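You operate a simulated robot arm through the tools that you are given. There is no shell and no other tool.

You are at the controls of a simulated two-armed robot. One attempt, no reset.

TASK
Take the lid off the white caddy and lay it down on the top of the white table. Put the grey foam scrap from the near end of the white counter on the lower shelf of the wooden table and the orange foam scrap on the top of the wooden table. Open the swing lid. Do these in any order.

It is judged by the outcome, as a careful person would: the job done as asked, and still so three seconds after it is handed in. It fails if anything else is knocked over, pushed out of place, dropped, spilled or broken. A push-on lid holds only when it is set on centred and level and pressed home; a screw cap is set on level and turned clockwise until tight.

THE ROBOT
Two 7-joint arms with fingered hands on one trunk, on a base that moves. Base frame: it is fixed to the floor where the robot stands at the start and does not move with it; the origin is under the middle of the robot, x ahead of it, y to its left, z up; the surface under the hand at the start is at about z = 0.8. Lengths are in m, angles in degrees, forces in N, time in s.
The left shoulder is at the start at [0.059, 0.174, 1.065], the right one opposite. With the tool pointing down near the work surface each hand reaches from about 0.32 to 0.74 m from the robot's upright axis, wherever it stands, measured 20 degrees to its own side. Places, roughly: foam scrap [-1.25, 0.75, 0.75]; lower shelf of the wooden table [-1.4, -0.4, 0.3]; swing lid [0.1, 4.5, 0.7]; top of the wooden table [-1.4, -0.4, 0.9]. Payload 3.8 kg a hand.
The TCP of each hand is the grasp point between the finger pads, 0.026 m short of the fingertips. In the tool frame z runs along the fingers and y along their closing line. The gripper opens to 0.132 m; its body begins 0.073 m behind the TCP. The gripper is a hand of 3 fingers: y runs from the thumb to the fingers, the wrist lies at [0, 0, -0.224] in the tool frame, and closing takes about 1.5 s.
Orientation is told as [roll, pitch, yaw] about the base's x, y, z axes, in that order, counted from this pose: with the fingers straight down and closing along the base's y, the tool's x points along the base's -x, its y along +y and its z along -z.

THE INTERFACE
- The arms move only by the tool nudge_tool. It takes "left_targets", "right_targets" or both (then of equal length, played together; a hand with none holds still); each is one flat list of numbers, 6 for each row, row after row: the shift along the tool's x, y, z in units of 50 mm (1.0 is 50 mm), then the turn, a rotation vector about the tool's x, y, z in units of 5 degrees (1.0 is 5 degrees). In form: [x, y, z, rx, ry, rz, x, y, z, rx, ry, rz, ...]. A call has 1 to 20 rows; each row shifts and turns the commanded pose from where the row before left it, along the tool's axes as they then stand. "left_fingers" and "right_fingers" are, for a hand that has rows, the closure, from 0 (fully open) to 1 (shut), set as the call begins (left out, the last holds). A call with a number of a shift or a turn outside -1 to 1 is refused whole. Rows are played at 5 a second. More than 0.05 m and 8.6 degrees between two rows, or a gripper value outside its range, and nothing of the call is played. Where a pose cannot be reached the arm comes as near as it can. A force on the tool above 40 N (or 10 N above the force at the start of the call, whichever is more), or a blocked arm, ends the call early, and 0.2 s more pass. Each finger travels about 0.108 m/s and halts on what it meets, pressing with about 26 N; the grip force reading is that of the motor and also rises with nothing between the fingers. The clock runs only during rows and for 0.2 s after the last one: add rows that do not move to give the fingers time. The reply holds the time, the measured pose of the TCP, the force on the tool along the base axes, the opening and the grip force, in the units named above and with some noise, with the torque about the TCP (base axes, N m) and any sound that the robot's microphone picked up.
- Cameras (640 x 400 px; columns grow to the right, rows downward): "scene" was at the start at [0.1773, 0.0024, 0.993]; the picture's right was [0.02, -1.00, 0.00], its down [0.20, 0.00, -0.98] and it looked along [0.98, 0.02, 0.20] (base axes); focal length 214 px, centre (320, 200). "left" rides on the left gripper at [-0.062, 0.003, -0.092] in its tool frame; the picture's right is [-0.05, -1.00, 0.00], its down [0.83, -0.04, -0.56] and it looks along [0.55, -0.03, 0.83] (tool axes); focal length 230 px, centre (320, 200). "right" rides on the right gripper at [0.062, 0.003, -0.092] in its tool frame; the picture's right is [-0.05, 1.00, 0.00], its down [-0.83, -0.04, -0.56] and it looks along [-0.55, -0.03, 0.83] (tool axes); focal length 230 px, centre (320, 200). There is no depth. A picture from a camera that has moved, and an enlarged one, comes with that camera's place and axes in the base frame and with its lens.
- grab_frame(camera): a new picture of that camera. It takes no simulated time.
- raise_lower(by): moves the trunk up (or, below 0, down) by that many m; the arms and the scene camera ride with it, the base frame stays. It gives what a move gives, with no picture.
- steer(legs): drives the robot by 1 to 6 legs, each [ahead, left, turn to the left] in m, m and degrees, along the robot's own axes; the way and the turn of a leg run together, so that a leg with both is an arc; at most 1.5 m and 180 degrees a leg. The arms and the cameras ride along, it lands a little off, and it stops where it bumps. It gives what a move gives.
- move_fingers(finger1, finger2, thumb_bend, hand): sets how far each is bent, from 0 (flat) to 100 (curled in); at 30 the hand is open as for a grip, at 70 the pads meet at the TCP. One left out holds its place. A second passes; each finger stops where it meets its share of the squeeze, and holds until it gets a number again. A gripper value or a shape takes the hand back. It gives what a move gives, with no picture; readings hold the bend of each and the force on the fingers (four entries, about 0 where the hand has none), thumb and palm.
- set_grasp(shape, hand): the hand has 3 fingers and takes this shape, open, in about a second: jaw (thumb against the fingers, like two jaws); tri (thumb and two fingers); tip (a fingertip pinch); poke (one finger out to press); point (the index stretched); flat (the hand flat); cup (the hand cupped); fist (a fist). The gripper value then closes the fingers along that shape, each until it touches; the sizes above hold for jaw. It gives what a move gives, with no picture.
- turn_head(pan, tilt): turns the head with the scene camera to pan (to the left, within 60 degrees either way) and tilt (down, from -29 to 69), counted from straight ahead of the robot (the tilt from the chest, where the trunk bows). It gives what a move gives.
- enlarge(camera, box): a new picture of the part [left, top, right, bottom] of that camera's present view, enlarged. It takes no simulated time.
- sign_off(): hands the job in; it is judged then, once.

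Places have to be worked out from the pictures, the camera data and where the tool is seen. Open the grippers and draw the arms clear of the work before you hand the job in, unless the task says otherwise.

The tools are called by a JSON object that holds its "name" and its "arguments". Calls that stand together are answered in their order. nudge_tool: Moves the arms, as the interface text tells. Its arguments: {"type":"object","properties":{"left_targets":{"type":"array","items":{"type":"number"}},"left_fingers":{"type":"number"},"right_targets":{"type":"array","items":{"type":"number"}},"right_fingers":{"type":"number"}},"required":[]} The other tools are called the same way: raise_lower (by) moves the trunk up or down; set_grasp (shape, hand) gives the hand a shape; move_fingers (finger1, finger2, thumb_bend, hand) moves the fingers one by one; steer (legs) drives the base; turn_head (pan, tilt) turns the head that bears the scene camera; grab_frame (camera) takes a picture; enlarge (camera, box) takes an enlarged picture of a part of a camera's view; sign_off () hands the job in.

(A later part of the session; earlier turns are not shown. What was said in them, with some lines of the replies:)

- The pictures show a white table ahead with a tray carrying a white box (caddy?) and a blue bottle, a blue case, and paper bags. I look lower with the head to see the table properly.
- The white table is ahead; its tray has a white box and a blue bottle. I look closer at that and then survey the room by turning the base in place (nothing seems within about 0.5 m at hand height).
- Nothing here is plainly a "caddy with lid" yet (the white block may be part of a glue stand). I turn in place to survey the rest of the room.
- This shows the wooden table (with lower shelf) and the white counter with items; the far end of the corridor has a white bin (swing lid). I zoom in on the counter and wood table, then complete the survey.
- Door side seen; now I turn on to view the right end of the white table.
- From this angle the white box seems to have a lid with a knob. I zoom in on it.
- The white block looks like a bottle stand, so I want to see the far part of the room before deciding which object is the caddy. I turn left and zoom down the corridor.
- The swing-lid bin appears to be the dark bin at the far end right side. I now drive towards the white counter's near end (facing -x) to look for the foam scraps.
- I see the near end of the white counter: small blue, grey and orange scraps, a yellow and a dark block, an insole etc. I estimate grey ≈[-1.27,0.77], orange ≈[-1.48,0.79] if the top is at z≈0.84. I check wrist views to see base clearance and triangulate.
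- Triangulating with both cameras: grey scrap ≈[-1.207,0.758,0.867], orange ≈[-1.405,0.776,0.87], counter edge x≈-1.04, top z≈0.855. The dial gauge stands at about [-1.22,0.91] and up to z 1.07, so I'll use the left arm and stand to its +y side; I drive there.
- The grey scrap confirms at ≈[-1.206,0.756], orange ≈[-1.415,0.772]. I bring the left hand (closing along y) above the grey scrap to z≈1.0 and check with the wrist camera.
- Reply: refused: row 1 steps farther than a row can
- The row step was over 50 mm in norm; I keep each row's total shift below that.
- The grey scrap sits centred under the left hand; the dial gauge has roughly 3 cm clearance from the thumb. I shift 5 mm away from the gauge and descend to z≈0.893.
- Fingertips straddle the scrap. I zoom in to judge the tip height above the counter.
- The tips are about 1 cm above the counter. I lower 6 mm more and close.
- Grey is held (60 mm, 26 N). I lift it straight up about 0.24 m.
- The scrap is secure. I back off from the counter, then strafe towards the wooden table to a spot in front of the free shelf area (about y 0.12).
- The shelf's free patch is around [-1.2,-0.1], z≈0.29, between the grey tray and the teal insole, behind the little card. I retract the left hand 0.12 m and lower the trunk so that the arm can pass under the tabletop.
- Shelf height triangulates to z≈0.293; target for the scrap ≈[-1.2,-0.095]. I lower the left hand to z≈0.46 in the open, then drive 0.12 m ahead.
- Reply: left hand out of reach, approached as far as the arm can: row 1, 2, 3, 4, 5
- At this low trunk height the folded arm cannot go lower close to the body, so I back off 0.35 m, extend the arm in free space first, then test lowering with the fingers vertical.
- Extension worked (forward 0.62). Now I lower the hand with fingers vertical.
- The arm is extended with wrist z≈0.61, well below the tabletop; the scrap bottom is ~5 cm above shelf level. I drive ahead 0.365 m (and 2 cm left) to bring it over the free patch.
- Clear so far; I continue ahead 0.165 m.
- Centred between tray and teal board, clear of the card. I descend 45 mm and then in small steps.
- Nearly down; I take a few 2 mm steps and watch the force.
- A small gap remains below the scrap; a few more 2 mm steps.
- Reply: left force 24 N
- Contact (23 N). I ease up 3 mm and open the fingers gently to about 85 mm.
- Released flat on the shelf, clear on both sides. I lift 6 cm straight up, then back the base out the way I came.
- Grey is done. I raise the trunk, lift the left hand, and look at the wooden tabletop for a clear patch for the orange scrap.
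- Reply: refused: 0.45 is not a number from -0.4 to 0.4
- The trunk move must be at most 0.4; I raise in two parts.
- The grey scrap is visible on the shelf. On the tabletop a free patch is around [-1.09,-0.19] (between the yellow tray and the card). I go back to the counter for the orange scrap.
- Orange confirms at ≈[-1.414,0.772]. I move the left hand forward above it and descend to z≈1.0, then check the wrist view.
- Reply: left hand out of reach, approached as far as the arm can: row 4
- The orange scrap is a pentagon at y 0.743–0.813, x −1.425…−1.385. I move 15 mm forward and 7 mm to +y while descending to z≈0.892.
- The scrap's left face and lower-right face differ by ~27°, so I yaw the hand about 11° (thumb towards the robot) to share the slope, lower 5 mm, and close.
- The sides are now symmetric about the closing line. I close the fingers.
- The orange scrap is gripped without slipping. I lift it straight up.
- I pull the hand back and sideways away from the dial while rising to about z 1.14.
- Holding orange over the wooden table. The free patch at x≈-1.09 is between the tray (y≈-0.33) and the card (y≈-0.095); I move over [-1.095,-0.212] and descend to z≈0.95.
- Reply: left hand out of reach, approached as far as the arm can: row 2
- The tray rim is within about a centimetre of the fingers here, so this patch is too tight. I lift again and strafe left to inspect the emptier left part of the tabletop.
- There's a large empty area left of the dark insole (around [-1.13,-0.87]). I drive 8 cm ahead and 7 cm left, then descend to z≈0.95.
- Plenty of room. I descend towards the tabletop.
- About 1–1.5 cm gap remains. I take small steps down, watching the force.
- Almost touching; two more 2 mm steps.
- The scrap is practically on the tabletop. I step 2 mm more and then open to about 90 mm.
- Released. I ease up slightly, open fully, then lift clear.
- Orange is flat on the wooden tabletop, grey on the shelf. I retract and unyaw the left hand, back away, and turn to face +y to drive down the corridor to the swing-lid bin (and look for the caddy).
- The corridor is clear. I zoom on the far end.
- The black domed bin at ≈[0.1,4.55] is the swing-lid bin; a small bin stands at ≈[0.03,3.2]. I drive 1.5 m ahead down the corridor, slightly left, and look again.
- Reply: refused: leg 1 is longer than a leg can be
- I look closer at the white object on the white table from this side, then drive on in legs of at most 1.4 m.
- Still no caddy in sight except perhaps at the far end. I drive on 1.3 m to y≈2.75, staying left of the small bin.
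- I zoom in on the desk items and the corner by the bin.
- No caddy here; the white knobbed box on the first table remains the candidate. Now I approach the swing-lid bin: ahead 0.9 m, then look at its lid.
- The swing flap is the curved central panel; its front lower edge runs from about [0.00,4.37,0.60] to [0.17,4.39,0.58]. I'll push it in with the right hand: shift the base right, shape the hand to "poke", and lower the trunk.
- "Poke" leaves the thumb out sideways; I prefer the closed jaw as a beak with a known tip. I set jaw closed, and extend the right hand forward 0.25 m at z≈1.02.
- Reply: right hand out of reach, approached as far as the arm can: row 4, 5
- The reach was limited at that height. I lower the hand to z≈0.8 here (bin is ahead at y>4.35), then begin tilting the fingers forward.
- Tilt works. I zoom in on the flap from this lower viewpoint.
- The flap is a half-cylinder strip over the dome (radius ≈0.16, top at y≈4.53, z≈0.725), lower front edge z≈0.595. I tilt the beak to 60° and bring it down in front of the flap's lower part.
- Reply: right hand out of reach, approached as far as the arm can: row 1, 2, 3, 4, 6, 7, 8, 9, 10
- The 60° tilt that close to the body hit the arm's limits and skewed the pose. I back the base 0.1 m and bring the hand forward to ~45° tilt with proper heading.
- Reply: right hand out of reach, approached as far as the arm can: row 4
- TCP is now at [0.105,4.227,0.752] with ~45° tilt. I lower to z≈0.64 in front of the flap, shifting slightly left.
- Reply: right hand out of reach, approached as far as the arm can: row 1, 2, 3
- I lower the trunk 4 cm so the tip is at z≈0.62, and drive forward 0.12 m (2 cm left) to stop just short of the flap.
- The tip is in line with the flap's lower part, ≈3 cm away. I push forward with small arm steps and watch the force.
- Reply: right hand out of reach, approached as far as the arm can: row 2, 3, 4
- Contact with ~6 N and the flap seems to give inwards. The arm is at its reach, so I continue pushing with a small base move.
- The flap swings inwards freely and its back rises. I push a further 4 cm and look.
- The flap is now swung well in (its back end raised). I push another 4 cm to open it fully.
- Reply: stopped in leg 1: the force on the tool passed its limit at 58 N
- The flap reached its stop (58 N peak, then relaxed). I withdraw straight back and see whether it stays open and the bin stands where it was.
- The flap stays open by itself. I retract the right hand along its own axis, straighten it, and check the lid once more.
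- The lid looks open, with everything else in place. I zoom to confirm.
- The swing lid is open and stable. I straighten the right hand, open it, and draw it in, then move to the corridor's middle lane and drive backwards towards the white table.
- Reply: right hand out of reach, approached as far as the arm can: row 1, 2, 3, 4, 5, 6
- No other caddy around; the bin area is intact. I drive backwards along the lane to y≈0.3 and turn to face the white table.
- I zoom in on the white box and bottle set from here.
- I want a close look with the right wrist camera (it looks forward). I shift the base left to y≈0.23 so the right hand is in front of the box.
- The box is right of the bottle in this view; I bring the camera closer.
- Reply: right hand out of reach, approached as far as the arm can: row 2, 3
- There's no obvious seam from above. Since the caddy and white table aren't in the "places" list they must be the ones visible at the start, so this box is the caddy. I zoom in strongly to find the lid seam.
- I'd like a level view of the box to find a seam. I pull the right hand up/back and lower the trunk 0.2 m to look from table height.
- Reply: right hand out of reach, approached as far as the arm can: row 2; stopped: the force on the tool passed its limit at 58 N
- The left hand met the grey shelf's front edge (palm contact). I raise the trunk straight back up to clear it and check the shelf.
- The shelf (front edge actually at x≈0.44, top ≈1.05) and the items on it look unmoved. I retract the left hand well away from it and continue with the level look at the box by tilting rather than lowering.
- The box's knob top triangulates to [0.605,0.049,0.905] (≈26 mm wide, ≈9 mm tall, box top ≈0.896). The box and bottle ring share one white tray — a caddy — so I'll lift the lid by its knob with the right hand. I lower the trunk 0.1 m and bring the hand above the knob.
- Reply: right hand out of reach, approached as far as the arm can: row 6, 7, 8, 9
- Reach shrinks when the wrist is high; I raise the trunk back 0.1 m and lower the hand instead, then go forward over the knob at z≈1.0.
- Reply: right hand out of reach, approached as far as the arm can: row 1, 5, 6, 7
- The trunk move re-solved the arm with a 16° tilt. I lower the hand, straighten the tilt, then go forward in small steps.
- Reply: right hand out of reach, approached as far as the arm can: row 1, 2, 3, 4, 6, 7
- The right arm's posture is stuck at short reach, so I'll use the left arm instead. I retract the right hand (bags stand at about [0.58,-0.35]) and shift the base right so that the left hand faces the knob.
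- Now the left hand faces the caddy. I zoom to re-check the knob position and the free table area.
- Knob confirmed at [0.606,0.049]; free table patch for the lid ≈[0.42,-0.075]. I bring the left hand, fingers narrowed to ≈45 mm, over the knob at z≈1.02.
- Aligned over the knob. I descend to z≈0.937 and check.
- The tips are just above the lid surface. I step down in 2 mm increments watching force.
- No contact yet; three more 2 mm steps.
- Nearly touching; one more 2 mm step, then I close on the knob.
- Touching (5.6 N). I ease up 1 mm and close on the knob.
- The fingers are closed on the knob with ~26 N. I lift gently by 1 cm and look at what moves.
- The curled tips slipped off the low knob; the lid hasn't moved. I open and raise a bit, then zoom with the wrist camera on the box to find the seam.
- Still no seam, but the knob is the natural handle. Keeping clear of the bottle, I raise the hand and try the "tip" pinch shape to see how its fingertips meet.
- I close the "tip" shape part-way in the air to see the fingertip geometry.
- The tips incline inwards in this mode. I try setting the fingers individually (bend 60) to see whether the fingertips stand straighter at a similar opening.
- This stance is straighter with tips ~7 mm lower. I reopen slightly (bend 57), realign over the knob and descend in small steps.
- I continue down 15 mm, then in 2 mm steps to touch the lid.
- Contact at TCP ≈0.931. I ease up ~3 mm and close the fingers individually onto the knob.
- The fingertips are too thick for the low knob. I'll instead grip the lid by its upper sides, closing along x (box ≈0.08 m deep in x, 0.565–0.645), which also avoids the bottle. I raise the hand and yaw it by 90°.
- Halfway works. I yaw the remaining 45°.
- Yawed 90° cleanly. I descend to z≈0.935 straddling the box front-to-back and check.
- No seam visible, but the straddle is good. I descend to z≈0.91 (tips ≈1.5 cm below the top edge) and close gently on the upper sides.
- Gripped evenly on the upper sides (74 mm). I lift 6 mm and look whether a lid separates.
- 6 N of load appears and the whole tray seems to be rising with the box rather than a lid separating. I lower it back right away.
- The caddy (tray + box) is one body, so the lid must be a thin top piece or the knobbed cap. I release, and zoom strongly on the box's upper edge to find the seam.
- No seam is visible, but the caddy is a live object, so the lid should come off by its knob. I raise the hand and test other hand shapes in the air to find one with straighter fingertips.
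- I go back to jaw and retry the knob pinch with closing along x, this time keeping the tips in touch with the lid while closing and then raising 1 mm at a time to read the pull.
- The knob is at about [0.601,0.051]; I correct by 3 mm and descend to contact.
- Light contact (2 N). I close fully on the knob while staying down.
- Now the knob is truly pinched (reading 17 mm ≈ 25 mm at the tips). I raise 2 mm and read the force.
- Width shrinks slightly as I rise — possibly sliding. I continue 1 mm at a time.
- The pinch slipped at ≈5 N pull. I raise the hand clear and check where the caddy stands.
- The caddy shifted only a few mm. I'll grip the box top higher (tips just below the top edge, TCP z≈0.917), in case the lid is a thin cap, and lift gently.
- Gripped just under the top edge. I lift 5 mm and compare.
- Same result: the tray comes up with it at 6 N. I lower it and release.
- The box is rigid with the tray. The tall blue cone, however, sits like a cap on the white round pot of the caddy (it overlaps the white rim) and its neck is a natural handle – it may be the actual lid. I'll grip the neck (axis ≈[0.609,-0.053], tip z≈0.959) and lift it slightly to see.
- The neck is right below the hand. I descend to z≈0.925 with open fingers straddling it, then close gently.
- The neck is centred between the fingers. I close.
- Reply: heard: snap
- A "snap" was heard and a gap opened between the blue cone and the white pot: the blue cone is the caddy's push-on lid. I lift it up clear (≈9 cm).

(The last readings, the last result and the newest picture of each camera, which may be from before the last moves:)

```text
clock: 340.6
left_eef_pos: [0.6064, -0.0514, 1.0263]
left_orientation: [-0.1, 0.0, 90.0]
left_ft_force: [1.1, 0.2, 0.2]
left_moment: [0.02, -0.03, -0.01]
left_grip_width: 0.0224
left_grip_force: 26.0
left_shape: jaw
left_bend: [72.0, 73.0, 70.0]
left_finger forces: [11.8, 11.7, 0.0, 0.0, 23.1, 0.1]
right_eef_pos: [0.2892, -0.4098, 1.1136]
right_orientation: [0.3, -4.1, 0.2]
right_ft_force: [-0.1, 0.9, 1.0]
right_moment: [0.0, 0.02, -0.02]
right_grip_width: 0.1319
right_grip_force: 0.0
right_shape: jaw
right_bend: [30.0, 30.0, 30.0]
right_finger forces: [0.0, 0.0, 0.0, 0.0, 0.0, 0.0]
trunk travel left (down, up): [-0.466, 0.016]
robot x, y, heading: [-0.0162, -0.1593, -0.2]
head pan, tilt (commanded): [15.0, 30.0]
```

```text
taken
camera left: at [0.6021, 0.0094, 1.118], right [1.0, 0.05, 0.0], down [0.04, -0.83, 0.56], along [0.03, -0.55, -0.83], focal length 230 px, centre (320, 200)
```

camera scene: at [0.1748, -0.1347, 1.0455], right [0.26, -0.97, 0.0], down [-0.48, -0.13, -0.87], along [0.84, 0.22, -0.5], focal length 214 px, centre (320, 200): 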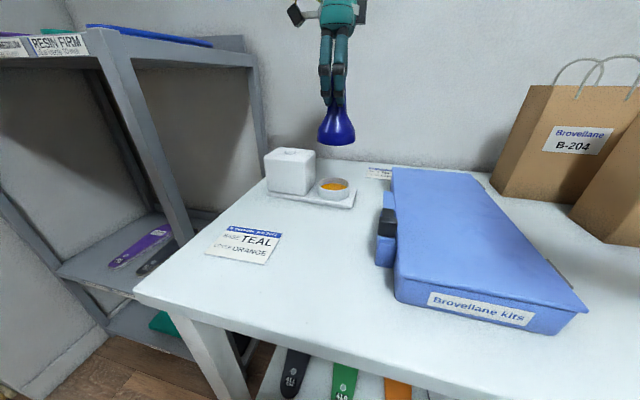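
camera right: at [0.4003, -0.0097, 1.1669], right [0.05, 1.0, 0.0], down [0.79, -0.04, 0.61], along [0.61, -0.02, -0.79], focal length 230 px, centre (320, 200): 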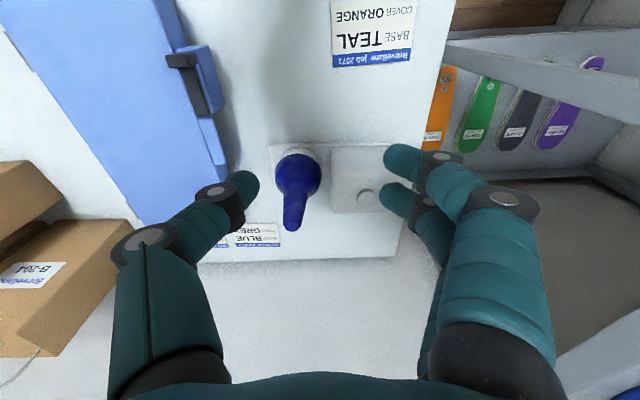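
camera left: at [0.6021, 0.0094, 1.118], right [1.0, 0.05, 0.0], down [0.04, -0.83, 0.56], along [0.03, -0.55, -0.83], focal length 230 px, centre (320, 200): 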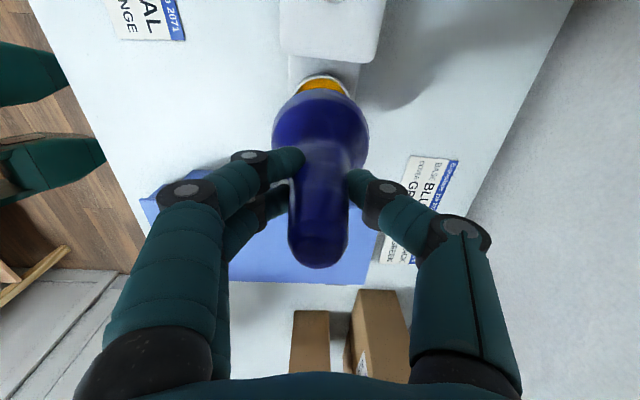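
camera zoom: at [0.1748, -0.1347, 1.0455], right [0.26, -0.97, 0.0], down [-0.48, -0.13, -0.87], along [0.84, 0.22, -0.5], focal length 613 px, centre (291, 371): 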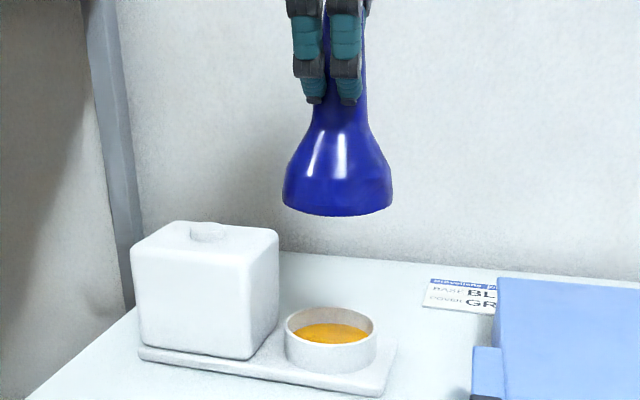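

The lid is off and the pot shows orange glue inside. I'll set the lid upright on the free table patch near [0.42,-0.075]: raise 3 cm and back the base by 0.185 m (2.5 cm right).

{"name": "nudge_tool", "arguments": {"left_targets": [0, 0, -0.6, 0, 0, 0], "left_fingers": 1}}

{"name": "steer", "arguments": {"legs": [[-0.185, -0.027, 0.2]]}}

{"name": "grab_frame", "arguments": {"camera": "scene"}}

{"name": "grab_frame", "arguments": {"camera": "left"}}

```text
clock: 341.0
left_eef_pos: [0.6066, -0.0522, 1.057]
left_orientation: [-0.1, 0.0, 90.0]
left_ft_force: [1.2, -0.2, -0.4]
left_moment: [-0.01, 0.0, 0.03]
left_grip_width: 0.0223
left_grip_force: 25.7
left_shape: jaw
left_bend: [72.0, 73.0, 70.0]
left_finger forces: [11.8, 11.6, 0.0, 0.0, 23.1, 0.1]
right_eef_pos: [0.287, -0.4106, 1.1133]
right_orientation: [0.1, -4.2, 0.2]
right_ft_force: [0.2, 0.3, 0.2]
right_moment: [0.02, -0.02, 0.02]
right_grip_width: 0.1319
right_grip_force: 0.0
right_shape: jaw
right_bend: [30.0, 30.0, 30.0]
right_finger forces: [0.1, 0.1, 0.1, 0.0, 0.0, 0.1]
trunk travel left (down, up): [-0.466, 0.016]
robot x, y, heading: [-0.0234, -0.156, -0.5]
head pan, tilt (commanded): [15.0, 30.0]
```

```text
clock: 342.5
left_eef_pos: [0.4202, -0.0747, 1.0553]
left_orientation: [-0.1, 0.1, 90.2]
left_ft_force: [0.3, -0.2, -0.2]
left_moment: [0.04, -0.01, -0.03]
left_grip_width: 0.0226
left_grip_force: 26.2
left_shape: jaw
left_bend: [72.0, 73.0, 70.0]
left_finger forces: [11.8, 11.6, 0.0, 0.0, 23.1, 0.0]
right_eef_pos: [0.1041, -0.4343, 1.1127]
right_orientation: [-0.1, -4.0, 0.5]
right_ft_force: [-0.1, 0.4, 0.0]
right_moment: [0.03, 0.0, -0.01]
right_grip_width: 0.1318
right_grip_force: 0.0
right_shape: jaw
right_bend: [30.0, 30.0, 30.0]
right_finger forces: [0.0, 0.0, 0.0, 0.0, 0.0, 0.0]
trunk travel left (down, up): [-0.466, 0.016]
robot x, y, heading: [-0.2039, -0.1837, -0.1]
head pan, tilt (commanded): [15.0, 30.0]
```

```text
taken
camera scene: at [-0.0104, -0.1597, 1.0452], right [0.26, -0.97, 0.0], down [-0.48, -0.13, -0.87], along [0.84, 0.22, -0.5], focal length 214 px, centre (320, 200)
```

scene: 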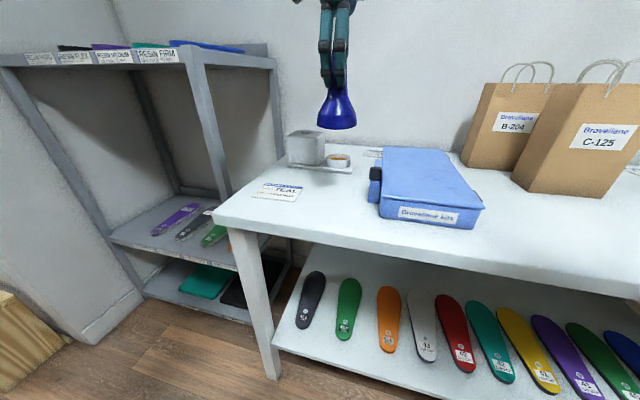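

```text
taken
camera left: at [0.4169, -0.0141, 1.1472], right [1.0, 0.06, 0.0], down [0.05, -0.83, 0.56], along [0.03, -0.55, -0.83], focal length 230 px, centre (320, 200)
```

left: 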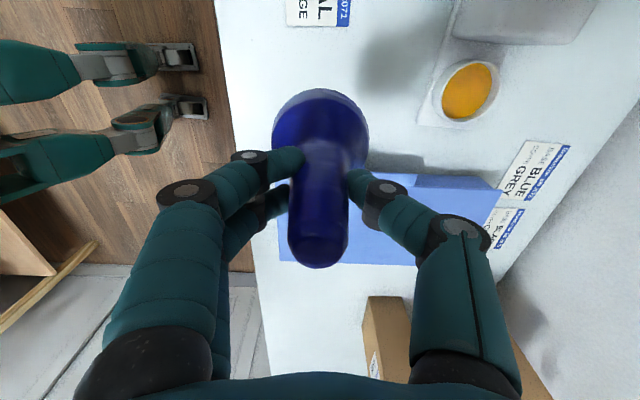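

The spot below ([0.42,-0.075]) is free: card at y>0.01, case at y<-0.16, table edge x≈0.29. I descend to z≈0.915.

{"name": "nudge_tool", "arguments": {"left_targets": [0, 0, 0.9, 0, 0, 0, 0, 0, 0.9, 0, 0, 0, 0, 0, 0.7, 0, 0, 0, 0, 0, 0.3, 0, 0, 0], "left_fingers": 1}}

{"name": "enlarge", "arguments": {"camera": "scene", "box": [260, 110, 400, 230]}}

```text
clock: 343.5
left_eef_pos: [0.4215, -0.0756, 0.9162]
left_orientation: [-0.2, 0.0, 90.2]
left_ft_force: [-0.2, 0.6, 0.2]
left_moment: [0.0, -0.04, 0.0]
left_grip_width: 0.0223
left_grip_force: 26.0
left_shape: jaw
left_bend: [72.0, 73.0, 70.0]
left_finger forces: [12.1, 11.6, 0.0, 0.1, 23.1, 0.1]
right_eef_pos: [0.1034, -0.4343, 1.1123]
right_orientation: [0.0, -4.0, 0.5]
right_ft_force: [-0.1, 0.0, 0.1]
right_moment: [0.01, 0.02, 0.0]
right_grip_width: 0.1319
right_grip_force: 0.0
right_shape: jaw
right_bend: [30.0, 30.0, 30.0]
right_finger forces: [0.1, 0.0, 0.0, 0.1, 0.0, 0.0]
trunk travel left (down, up): [-0.466, 0.016]
robot x, y, heading: [-0.2008, -0.1829, 0.1]
head pan, tilt (commanded): [15.0, 30.0]
```

```text
3.33 times, centred on (330, 170) of scene
camera zoom: at [-0.0103, -0.1597, 1.0453], right [0.26, -0.97, 0.0], down [-0.48, -0.13, -0.87], along [0.84, 0.22, -0.5], focal length 715 px, centre (287, 300)
```

zoom: 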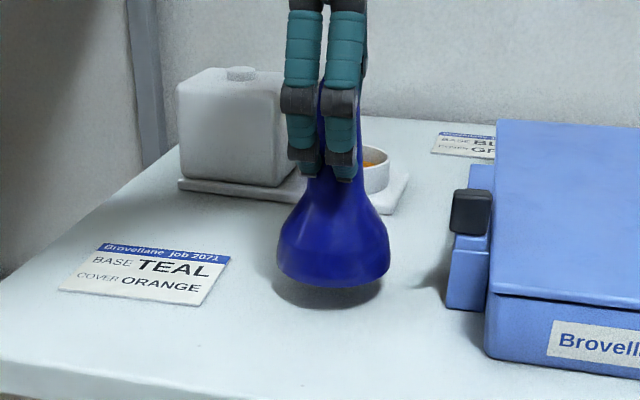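

About 1.5–2 cm above the table in a clear spot. I go down in small steps watching the force.

{"name": "nudge_tool", "arguments": {"left_targets": [0, 0, 0.15, 0, 0, 0, 0, 0, 0.06, 0, 0, 0, 0, 0, 0.04, 0, 0, 0, 0, 0, 0, 0, 0, 0], "left_fingers": 1}}

{"name": "nudge_tool", "arguments": {"left_targets": [0, 0, 0.05, 0, 0, 0, 0, 0, 0, 0, 0, 0], "left_fingers": 1}}

{"name": "enlarge", "arguments": {"camera": "scene", "box": [260, 110, 400, 230]}}

```text
clock: 344.5
left_eef_pos: [0.4215, -0.0761, 0.9035]
left_orientation: [0.0, 0.0, 90.2]
left_ft_force: [0.4, 0.1, -0.5]
left_moment: [0.02, -0.02, -0.03]
left_grip_width: 0.0222
left_grip_force: 26.2
left_shape: jaw
left_bend: [72.0, 73.0, 70.0]
left_finger forces: [12.2, 11.8, 0.1, 0.0, 23.1, 0.0]
right_eef_pos: [0.1032, -0.4346, 1.1117]
right_orientation: [0.0, -4.0, 0.5]
right_ft_force: [0.3, -0.7, -0.1]
right_moment: [0.03, 0.03, -0.03]
right_grip_width: 0.1318
right_grip_force: 0.1
right_shape: jaw
right_bend: [30.0, 30.0, 30.0]
right_finger forces: [0.0, 0.0, 0.0, 0.0, 0.0, 0.0]
trunk travel left (down, up): [-0.466, 0.016]
robot x, y, heading: [-0.205, -0.1878, 0.2]
head pan, tilt (commanded): [15.0, 30.0]
```

```text
clock: 345.1
left_eef_pos: [0.4221, -0.0752, 0.8998]
left_orientation: [-0.1, 0.0, 90.2]
left_ft_force: [0.2, -0.7, -0.6]
left_moment: [0.01, 0.0, 0.01]
left_grip_width: 0.0222
left_grip_force: 25.8
left_shape: jaw
left_bend: [72.0, 73.0, 70.0]
left_finger forces: [12.1, 11.9, 0.0, 0.0, 23.0, 0.0]
right_eef_pos: [0.1042, -0.4353, 1.1131]
right_orientation: [0.0, -4.0, 0.3]
right_ft_force: [0.6, -0.5, 0.3]
right_moment: [-0.02, -0.01, 0.0]
right_grip_width: 0.1319
right_grip_force: 0.1
right_shape: jaw
right_bend: [30.0, 30.0, 30.0]
right_finger forces: [0.0, 0.1, 0.0, 0.0, 0.0, 0.0]
trunk travel left (down, up): [-0.466, 0.016]
robot x, y, heading: [-0.2041, -0.1825, -0.0]
head pan, tilt (commanded): [15.0, 30.0]
```

```text
3.33 times, centred on (330, 170) of scene
camera zoom: at [-0.0104, -0.1597, 1.0453], right [0.26, -0.97, 0.0], down [-0.48, -0.13, -0.87], along [0.84, 0.22, -0.5], focal length 715 px, centre (287, 300)
```

zoom: 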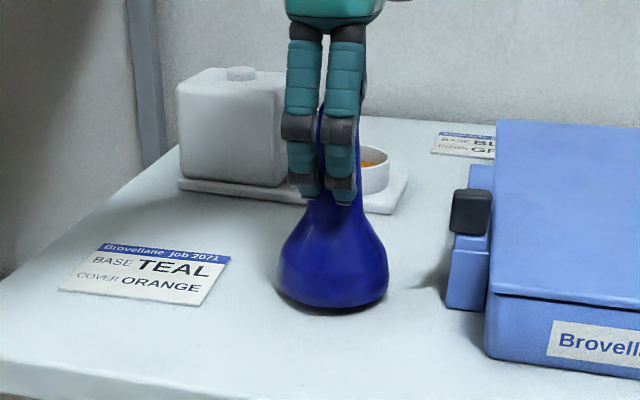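

Almost down; two more small steps with force check.

{"name": "nudge_tool", "arguments": {"left_targets": [0, 0, 0.05, 0, 0, 0, 0, 0, 0, 0, 0, 0], "left_fingers": 1}}

{"name": "nudge_tool", "arguments": {"left_targets": [0, 0, 0.04, 0, 0, 0, 0, 0, 0, 0, 0, 0], "left_fingers": 1}}

{"name": "enlarge", "arguments": {"camera": "scene", "box": [260, 110, 400, 230]}}

```text
clock: 345.7
left_eef_pos: [0.4208, -0.0755, 0.8978]
left_orientation: [0.0, 0.0, 90.2]
left_ft_force: [-0.6, -0.8, 0.2]
left_moment: [0.0, 0.01, -0.03]
left_grip_width: 0.0221
left_grip_force: 25.9
left_shape: jaw
left_bend: [72.0, 73.0, 70.0]
left_finger forces: [12.1, 11.8, 0.0, 0.0, 23.1, 0.0]
right_eef_pos: [0.1041, -0.4357, 1.1135]
right_orientation: [0.0, -4.0, 0.5]
right_ft_force: [0.1, -0.3, 0.0]
right_moment: [-0.01, 0.0, -0.01]
right_grip_width: 0.132
right_grip_force: 0.0
right_shape: jaw
right_bend: [30.0, 30.0, 30.0]
right_finger forces: [0.1, 0.0, 0.1, 0.0, 0.0, 0.0]
trunk travel left (down, up): [-0.466, 0.016]
robot x, y, heading: [-0.2064, -0.1868, 0.0]
head pan, tilt (commanded): [15.0, 30.0]
```

```text
clock: 346.3
left_eef_pos: [0.4217, -0.0744, 0.8974]
left_orientation: [-0.1, 0.0, 90.2]
left_ft_force: [-0.3, 0.0, -0.9]
left_moment: [-0.04, 0.0, -0.01]
left_grip_width: 0.0225
left_grip_force: 26.2
left_shape: jaw
left_bend: [72.0, 73.0, 70.0]
left_finger forces: [12.0, 11.7, 0.0, 0.1, 23.1, 0.0]
right_eef_pos: [0.1031, -0.4358, 1.1133]
right_orientation: [0.0, -4.0, 0.5]
right_ft_force: [0.5, -0.4, -0.6]
right_moment: [-0.02, -0.03, -0.01]
right_grip_width: 0.1319
right_grip_force: 0.0
right_shape: jaw
right_bend: [30.0, 30.0, 30.0]
right_finger forces: [0.1, 0.1, 0.0, 0.0, 0.1, 0.0]
trunk travel left (down, up): [-0.466, 0.016]
robot x, y, heading: [-0.205, -0.1806, -0.2]
head pan, tilt (commanded): [15.0, 30.0]
```

```text
3.33 times, centred on (330, 170) of scene
camera zoom: at [-0.0104, -0.1597, 1.0453], right [0.26, -0.97, 0.0], down [-0.48, -0.13, -0.87], along [0.84, 0.22, -0.5], focal length 715 px, centre (287, 300)
```

zoom: 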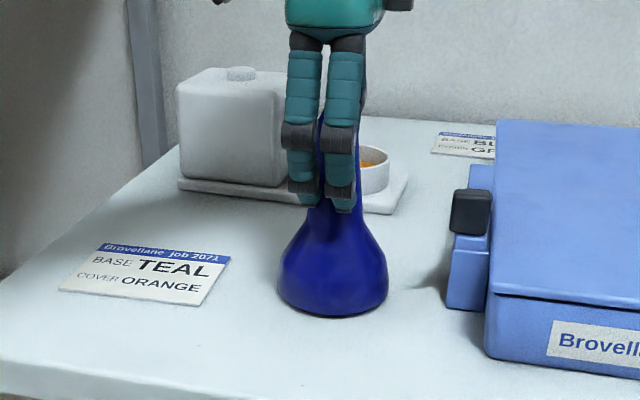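

No contact force yet; two more 2 mm steps.

{"name": "nudge_tool", "arguments": {"left_targets": [0, 0, 0.05, 0, 0, 0, 0, 0, 0, 0, 0, 0], "left_fingers": 1}}

{"name": "nudge_tool", "arguments": {"left_targets": [0, 0, 0.05, 0, 0, 0, 0, 0, 0, 0, 0, 0], "left_fingers": 1}}

{"name": "enlarge", "arguments": {"camera": "scene", "box": [290, 140, 370, 220]}}

```text
clock: 346.9
left_eef_pos: [0.4217, -0.0754, 0.8935]
left_orientation: [-0.1, 0.0, 90.1]
left_ft_force: [-0.6, 0.5, 0.2]
left_moment: [-0.01, 0.01, -0.02]
left_grip_width: 0.0221
left_grip_force: 25.9
left_shape: jaw
left_bend: [72.0, 73.0, 70.0]
left_finger forces: [12.1, 11.9, 0.0, 0.1, 23.1, 0.1]
right_eef_pos: [0.1042, -0.4353, 1.1131]
right_orientation: [0.0, -4.0, 0.4]
right_ft_force: [0.6, 0.4, 0.0]
right_moment: [0.0, 0.02, -0.03]
right_grip_width: 0.1321
right_grip_force: 0.0
right_shape: jaw
right_bend: [30.0, 30.0, 30.0]
right_finger forces: [0.0, 0.0, 0.1, 0.0, 0.1, 0.0]
trunk travel left (down, up): [-0.466, 0.016]
robot x, y, heading: [-0.2036, -0.1856, 0.2]
head pan, tilt (commanded): [15.0, 30.0]
```

```text
clock: 347.5
left_eef_pos: [0.4216, -0.0754, 0.8918]
left_orientation: [-0.1, 0.0, 90.1]
left_ft_force: [0.2, -0.8, 0.9]
left_moment: [-0.03, 0.01, -0.01]
left_grip_width: 0.0224
left_grip_force: 26.0
left_shape: jaw
left_bend: [72.0, 73.0, 70.0]
left_finger forces: [12.3, 11.8, 0.0, 0.1, 23.6, 0.0]
right_eef_pos: [0.1049, -0.4351, 1.1134]
right_orientation: [0.0, -3.9, 0.5]
right_ft_force: [-0.7, 0.6, 0.2]
right_moment: [0.03, -0.01, 0.0]
right_grip_width: 0.1319
right_grip_force: 0.1
right_shape: jaw
right_bend: [30.0, 30.0, 30.0]
right_finger forces: [0.0, 0.0, 0.0, 0.1, 0.0, 0.0]
trunk travel left (down, up): [-0.466, 0.016]
robot x, y, heading: [-0.2016, -0.1869, -0.2]
head pan, tilt (commanded): [15.0, 30.0]
```

```text
5.00 times, centred on (330, 180) of scene
camera zoom: at [-0.0105, -0.1597, 1.0454], right [0.26, -0.97, 0.0], down [-0.48, -0.13, -0.87], along [0.84, 0.22, -0.5], focal length 1072 px, centre (270, 300)
```

zoom: 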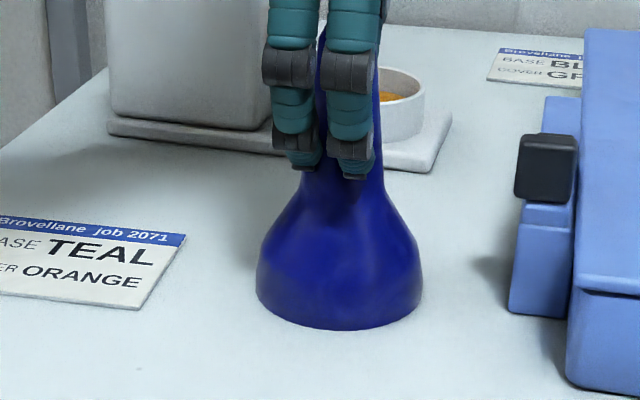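

It looks seated; one more 2 mm step to confirm contact before opening.

{"name": "nudge_tool", "arguments": {"left_targets": [0, 0, 0.04, 0, 0, 0, 0, 0, 0, 0, 0, 0], "left_fingers": 1}}

```text
clock: 348.1
left_eef_pos: [0.4215, -0.0756, 0.8903]
left_orientation: [-0.3, 0.0, 90.2]
left_ft_force: [0.4, 0.5, 8.1]
left_moment: [0.04, 0.01, 0.01]
left_grip_width: 0.0225
left_grip_force: 25.8
left_shape: jaw
left_bend: [72.0, 73.0, 70.0]
left_finger forces: [13.9, 12.7, 0.1, 0.0, 26.1, 0.0]
right_eef_pos: [0.1031, -0.4345, 1.1144]
right_orientation: [0.0, -4.2, 0.5]
right_ft_force: [0.4, -0.8, 0.4]
right_moment: [-0.05, 0.0, -0.01]
right_grip_width: 0.1319
right_grip_force: 0.1
right_shape: jaw
right_bend: [30.0, 30.0, 30.0]
right_finger forces: [0.0, 0.0, 0.0, 0.0, 0.0, 0.1]
trunk travel left (down, up): [-0.466, 0.016]
robot x, y, heading: [-0.2056, -0.1804, -0.0]
head pan, tilt (commanded): [15.0, 30.0]
```

Contact (8 N): the lid stands on the table. I open the fingers fully and then look before withdrawing.

{"name": "nudge_tool", "arguments": {"left_targets": [0, 0, -0.02, 0, 0, 0, 0, 0, 0, 0, 0, 0, 0, 0, 0, 0, 0, 0, 0, 0, 0, 0, 0, 0, 0, 0, 0, 0, 0, 0, 0, 0, 0, 0, 0, 0], "left_fingers": 0}}

{"name": "grab_frame", "arguments": {"camera": "left"}}

{"name": "enlarge", "arguments": {"camera": "scene", "box": [260, 100, 400, 220]}}

```text
clock: 349.5
left_eef_pos: [0.4212, -0.0763, 0.8901]
left_orientation: [-0.1, 0.0, 90.2]
left_ft_force: [-0.2, -0.2, -0.1]
left_moment: [-0.04, 0.01, 0.02]
left_grip_width: 0.1318
left_grip_force: 0.1
left_shape: jaw
left_bend: [30.0, 30.0, 30.0]
left_finger forces: [0.0, 0.0, 0.1, 0.1, 0.0, 0.0]
right_eef_pos: [0.1049, -0.4338, 1.1123]
right_orientation: [0.0, -4.0, 0.4]
right_ft_force: [-0.8, -0.1, -0.7]
right_moment: [0.0, 0.04, 0.01]
right_grip_width: 0.1318
right_grip_force: 0.1
right_shape: jaw
right_bend: [30.0, 30.0, 30.0]
right_finger forces: [0.0, 0.0, 0.0, 0.1, 0.1, 0.1]
trunk travel left (down, up): [-0.466, 0.016]
robot x, y, heading: [-0.2073, -0.1848, -0.1]
head pan, tilt (commanded): [15.0, 30.0]
```

```text
taken
camera left: at [0.4174, -0.0141, 0.9815], right [1.0, 0.06, 0.0], down [0.05, -0.83, 0.56], along [0.03, -0.55, -0.83], focal length 230 px, centre (320, 200)
```

left: 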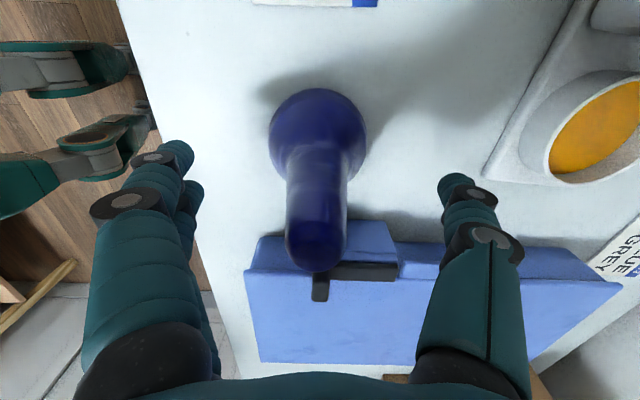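

```text
3.33 times, centred on (330, 160) of scene
camera zoom: at [-0.0104, -0.1597, 1.0453], right [0.26, -0.97, 0.0], down [-0.48, -0.13, -0.87], along [0.84, 0.22, -0.5], focal length 715 px, centre (287, 333)
```

zoom: 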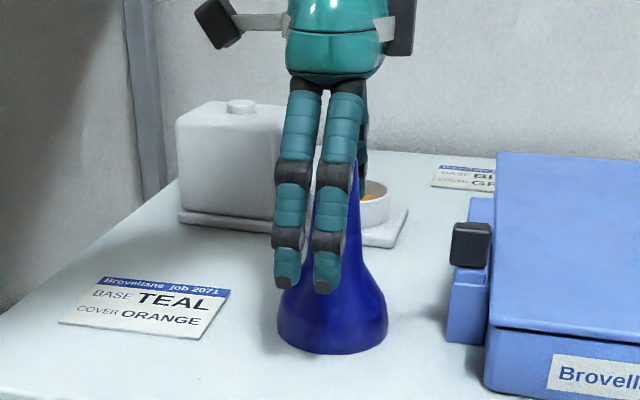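

Released; the lid stands steadily with fingers clear on both sides. I raise the hand straight up.

{"name": "nudge_tool", "arguments": {"left_targets": [0, 0, -0.6, 0, 0, 0, 0, 0, -0.9, 0, 0, 0, 0, 0, -0.9, 0, 0, 0, 0, 0, -0.9, 0, 0, 0, 0, 0, -0.5, 0, 0, 0], "left_fingers": 0}}

{"name": "grab_frame", "arguments": {"camera": "scene"}}

{"name": "grab_frame", "arguments": {"camera": "left"}}

```text
clock: 350.7
left_eef_pos: [0.4229, -0.0778, 1.0811]
left_orientation: [-0.1, 0.0, 90.2]
left_ft_force: [0.5, -0.6, -0.9]
left_moment: [-0.03, -0.01, -0.01]
left_grip_width: 0.132
left_grip_force: 0.0
left_shape: jaw
left_bend: [30.0, 30.0, 30.0]
left_finger forces: [0.1, 0.1, 0.0, 0.0, 0.0, 0.0]
right_eef_pos: [0.1051, -0.4354, 1.1129]
right_orientation: [0.0, -4.0, 0.3]
right_ft_force: [0.5, 0.4, -0.2]
right_moment: [0.0, 0.01, -0.04]
right_grip_width: 0.1319
right_grip_force: 0.1
right_shape: jaw
right_bend: [30.0, 30.0, 30.0]
right_finger forces: [0.0, 0.0, 0.0, 0.2, 0.0, 0.1]
trunk travel left (down, up): [-0.466, 0.016]
robot x, y, heading: [-0.2087, -0.1814, -0.0]
head pan, tilt (commanded): [15.0, 30.0]
```

```text
taken
camera scene: at [-0.0105, -0.1598, 1.0453], right [0.26, -0.97, 0.0], down [-0.48, -0.13, -0.87], along [0.84, 0.22, -0.5], focal length 214 px, centre (320, 200)
```

scene: 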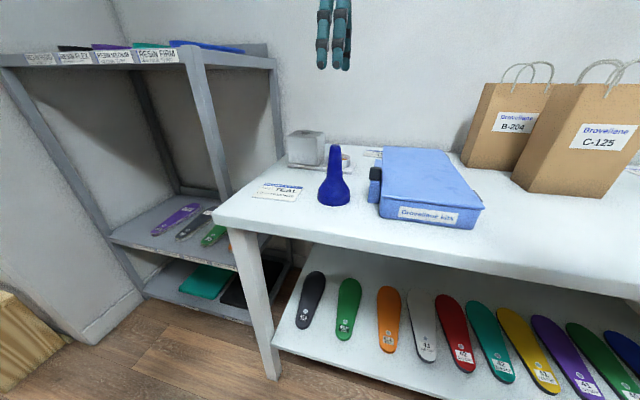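

```text
taken
camera left: at [0.4182, -0.0162, 1.1724], right [1.0, 0.06, 0.0], down [0.05, -0.83, 0.56], along [0.03, -0.55, -0.83], focal length 230 px, centre (320, 200)
```

left: 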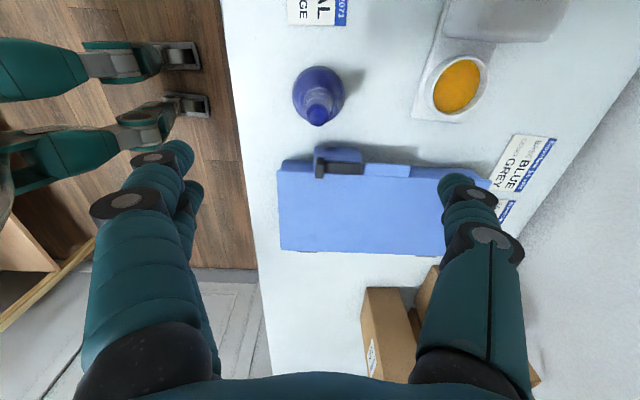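

The lid stands on the white table, and the caddy, card and case are in order. I back away from the table, draw the left arm in, then verify the other jobs by looking round.

{"name": "steer", "arguments": {"legs": [[-0.2, 0, 0]]}}

{"name": "nudge_tool", "arguments": {"left_targets": [0, 0.95, -0.2, 0, 0, 0, 0, 0.95, -0.2, 0, 0, 0, 0, 0.95, -0.2, 0, 0, 0, 0, 0.95, -0.2, 0, 0, 0, 0, 0.9, -0.2, 0, 0, 0], "left_fingers": 0}}

{"name": "turn_head", "arguments": {"pan": 10, "tilt": 25}}

{"name": "grab_frame", "arguments": {"camera": "scene"}}

```text
clock: 352.3
left_eef_pos: [0.2201, -0.0778, 1.079]
left_orientation: [-0.1, -0.1, 90.1]
left_ft_force: [-0.6, 0.3, 0.0]
left_moment: [0.01, 0.02, -0.02]
left_grip_width: 0.1322
left_grip_force: 0.1
left_shape: jaw
left_bend: [30.0, 30.0, 30.0]
left_finger forces: [0.0, 0.0, 0.0, 0.0, 0.0, 0.1]
right_eef_pos: [-0.0975, -0.4361, 1.1134]
right_orientation: [0.0, -4.0, 0.2]
right_ft_force: [1.8, 0.9, 0.2]
right_moment: [0.0, -0.02, 0.0]
right_grip_width: 0.1319
right_grip_force: 0.1
right_shape: jaw
right_bend: [30.0, 30.0, 30.0]
right_finger forces: [0.0, 0.1, 0.0, 0.0, 0.0, 0.0]
trunk travel left (down, up): [-0.466, 0.016]
robot x, y, heading: [-0.4059, -0.1796, 0.0]
head pan, tilt (commanded): [15.0, 30.0]
```

```text
clock: 353.5
left_eef_pos: [-0.014, -0.0768, 1.1284]
left_orientation: [-0.1, 0.0, 90.2]
left_ft_force: [-0.5, -0.2, 0.0]
left_moment: [-0.02, -0.01, 0.02]
left_grip_width: 0.1321
left_grip_force: 0.1
left_shape: jaw
left_bend: [30.0, 30.0, 30.0]
left_finger forces: [0.0, 0.0, 0.0, 0.0, 0.1, 0.1]
right_eef_pos: [-0.0985, -0.4344, 1.1132]
right_orientation: [-0.1, -4.1, 0.3]
right_ft_force: [0.1, 1.0, 0.3]
right_moment: [0.03, 0.0, -0.01]
right_grip_width: 0.1321
right_grip_force: 0.1
right_shape: jaw
right_bend: [30.0, 30.0, 30.0]
right_finger forces: [0.0, 0.1, 0.1, 0.0, 0.0, 0.1]
trunk travel left (down, up): [-0.466, 0.016]
robot x, y, heading: [-0.4064, -0.1821, -0.2]
head pan, tilt (commanded): [15.0, 30.0]
```

```text
clock: 354.2
left_eef_pos: [-0.0122, -0.0765, 1.1284]
left_orientation: [-0.1, 0.0, 90.1]
left_ft_force: [0.7, -0.2, -0.3]
left_moment: [0.02, -0.02, -0.01]
left_grip_width: 0.132
left_grip_force: 0.0
left_shape: jaw
left_bend: [30.0, 30.0, 30.0]
left_finger forces: [0.0, 0.1, 0.0, 0.0, 0.0, 0.0]
right_eef_pos: [-0.0968, -0.4352, 1.113]
right_orientation: [0.1, -4.0, 0.2]
right_ft_force: [-1.0, 0.1, -0.8]
right_moment: [0.0, 0.02, -0.01]
right_grip_width: 0.1319
right_grip_force: 0.1
right_shape: jaw
right_bend: [30.0, 30.0, 30.0]
right_finger forces: [0.0, 0.0, 0.0, 0.0, 0.0, 0.0]
trunk travel left (down, up): [-0.466, 0.016]
robot x, y, heading: [-0.4048, -0.1826, -0.2]
head pan, tilt (commanded): [10.0, 25.0]
```

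```text
taken
camera scene: at [-0.2086, -0.1672, 1.0532], right [0.17, -0.98, 0.0], down [-0.42, -0.07, -0.91], along [0.89, 0.16, -0.42], focal length 214 px, centre (320, 200)
```

scene: 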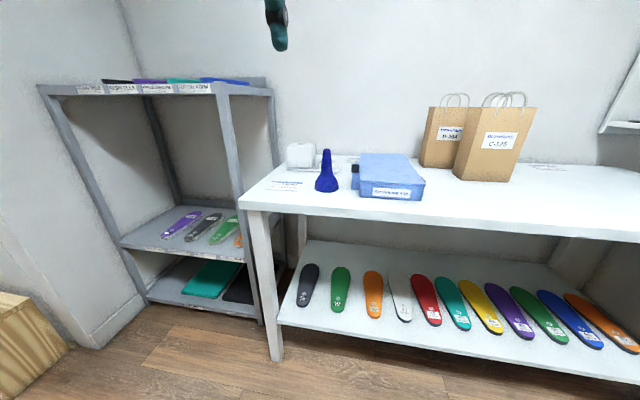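

White table and shelf are fine. I turn to check the bin from afar and the wooden table.

{"name": "steer", "arguments": {"legs": [[0, 0, 90]]}}

{"name": "turn_head", "arguments": {"pan": -5, "tilt": 5}}

{"name": "enlarge", "arguments": {"camera": "scene", "box": [300, 150, 400, 230]}}

{"name": "steer", "arguments": {"legs": [[0, 0, 85]]}}

{"name": "turn_head", "arguments": {"pan": 10, "tilt": 35}}

{"name": "grab_frame", "arguments": {"camera": "scene"}}

```text
clock: 358.3
left_eef_pos: [-0.4923, 0.2166, 1.1282]
left_orientation: [-0.2, 0.0, 177.3]
left_ft_force: [0.1, 0.3, 0.2]
left_moment: [-0.03, -0.01, 0.01]
left_grip_width: 0.1319
left_grip_force: 0.1
left_shape: jaw
left_bend: [30.0, 30.0, 30.0]
left_finger forces: [0.0, 0.0, 0.1, 0.0, 0.0, 0.1]
right_eef_pos: [-0.1393, 0.1118, 1.1122]
right_orientation: [0.0, -4.0, 87.4]
right_ft_force: [-0.1, 0.2, 0.2]
right_moment: [0.01, -0.02, -0.01]
right_grip_width: 0.1318
right_grip_force: 0.0
right_shape: jaw
right_bend: [30.0, 30.0, 30.0]
right_finger forces: [0.0, 0.0, 0.0, 0.0, 0.0, 0.0]
trunk travel left (down, up): [-0.466, 0.016]
robot x, y, heading: [-0.4081, -0.1846, 87.2]
head pan, tilt (commanded): [10.0, 25.0]
```

```text
clock: 359.1
left_eef_pos: [-0.4921, 0.2151, 1.1277]
left_orientation: [-0.1, 0.0, 177.2]
left_ft_force: [0.3, -0.1, 0.7]
left_moment: [-0.01, 0.0, 0.01]
left_grip_width: 0.1319
left_grip_force: 0.1
left_shape: jaw
left_bend: [30.0, 30.0, 30.0]
left_finger forces: [0.0, 0.0, 0.0, 0.0, 0.0, 0.1]
right_eef_pos: [-0.1391, 0.1123, 1.1129]
right_orientation: [0.1, -4.1, 87.3]
right_ft_force: [0.2, 0.6, 0.1]
right_moment: [0.02, -0.02, -0.04]
right_grip_width: 0.1321
right_grip_force: 0.0
right_shape: jaw
right_bend: [30.0, 30.0, 30.0]
right_finger forces: [0.0, 0.0, 0.1, 0.0, 0.0, 0.1]
trunk travel left (down, up): [-0.466, 0.016]
robot x, y, heading: [-0.4086, -0.1825, 86.8]
head pan, tilt (commanded): [-5.0, 5.0]
```

```text
5.00 times, centred on (350, 190) of scene
camera zoom: at [-0.3887, 0.0155, 1.0856], right [0.99, -0.14, 0.0], down [-0.01, -0.09, -1.0], along [0.14, 0.99, -0.09], focal length 1072 px, centre (170, 250)
```

zoom: 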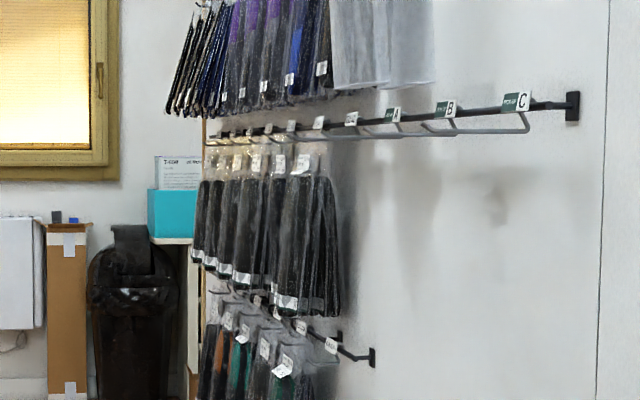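

```text
clock: 363.1
left_eef_pos: [-0.813, -0.2262, 1.1274]
left_orientation: [-0.1, 0.0, -98.9]
left_ft_force: [0.2, 0.1, -0.5]
left_moment: [0.0, 0.0, -0.04]
left_grip_width: 0.1321
left_grip_force: 0.1
left_shape: jaw
left_bend: [30.0, 30.0, 30.0]
left_finger forces: [0.0, 0.0, 0.0, 0.1, 0.0, 0.0]
right_eef_pos: [-0.6709, 0.1133, 1.113]
right_orientation: [0.0, -4.0, 171.1]
right_ft_force: [0.7, 0.3, -0.3]
right_moment: [0.0, 0.02, 0.02]
right_grip_width: 0.1319
right_grip_force: 0.1
right_shape: jaw
right_bend: [30.0, 30.0, 30.0]
right_finger forces: [0.0, 0.0, 0.1, 0.0, 0.1, 0.0]
trunk travel left (down, up): [-0.466, 0.016]
robot x, y, heading: [-0.4071, -0.1853, 170.8]
head pan, tilt (commanded): [-5.0, 5.0]
```

```text
clock: 364.1
left_eef_pos: [-0.8121, -0.2264, 1.128]
left_orientation: [0.0, 0.0, -98.9]
left_ft_force: [-0.2, 0.1, -0.1]
left_moment: [-0.02, 0.01, -0.03]
left_grip_width: 0.1321
left_grip_force: 0.1
left_shape: jaw
left_bend: [30.0, 30.0, 30.0]
left_finger forces: [0.0, 0.0, 0.0, 0.1, 0.1, 0.1]
right_eef_pos: [-0.6721, 0.1135, 1.1133]
right_orientation: [0.1, -4.0, 171.2]
right_ft_force: [-0.6, -0.5, 0.5]
right_moment: [0.02, 0.0, 0.0]
right_grip_width: 0.132
right_grip_force: 0.0
right_shape: jaw
right_bend: [30.0, 30.0, 30.0]
right_finger forces: [0.0, 0.0, 0.0, 0.1, 0.0, 0.0]
trunk travel left (down, up): [-0.466, 0.016]
robot x, y, heading: [-0.4046, -0.182, 170.9]
head pan, tilt (commanded): [10.0, 35.0]
```

```text
taken
camera scene: at [-0.6015, -0.1671, 1.0376], right [-0.01, 1.0, 0.0], down [0.57, 0.01, -0.82], along [-0.82, -0.01, -0.57], focal length 214 px, centre (320, 200)
```

scene: 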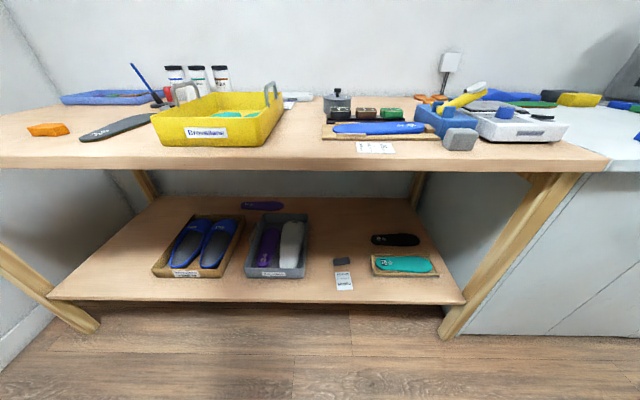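

Everything checks out:
- The orange scrap is on top of the wooden table.
- The grey scrap is on its lower shelf.
- The swing lid still stands open; its raised flap is visible from here.
- The caddy lid is upright on the white table.

Both hands are open and clear of the work, so I hand the job in.

{"name": "sign_off", "arguments": {}}

```text
The job is handed in.
```

I did all four jobs and handed them in. The result hasn't come back, so this is based on my own final look around.

- **Caddy lid:** it is off and standing upright on its rim on the white table. The lid turned out to be the tall blue cone on the round glue pot. I first tried the knob on the white box next to it. Those tries lifted one end of the tray about 5 mm and shifted the caddy roughly a centimetre.
- **Grey foam scrap:** it is flat on the lower shelf of the wooden table, between the grey tray and the teal insole.
- **Orange foam scrap:** it is flat on top of the wooden table, in the empty area left of the dark insole.
- **Swing lid:** it is open and stayed open on its own. It still looked open from across the room at the end.

Twice I pushed harder than I meant to, peaking at 58 N each time:
- **Bin:** I pushed the flap right to its stop. The bin did not look moved afterwards.
- **Grey shelf by the white table:** the left hand came down on its front edge while I was lowering the trunk. The shelf and the insoles on it looked undisturbed.

I saw nothing else knocked over, dropped or spilled. Both hands were open and clear when I handed in.
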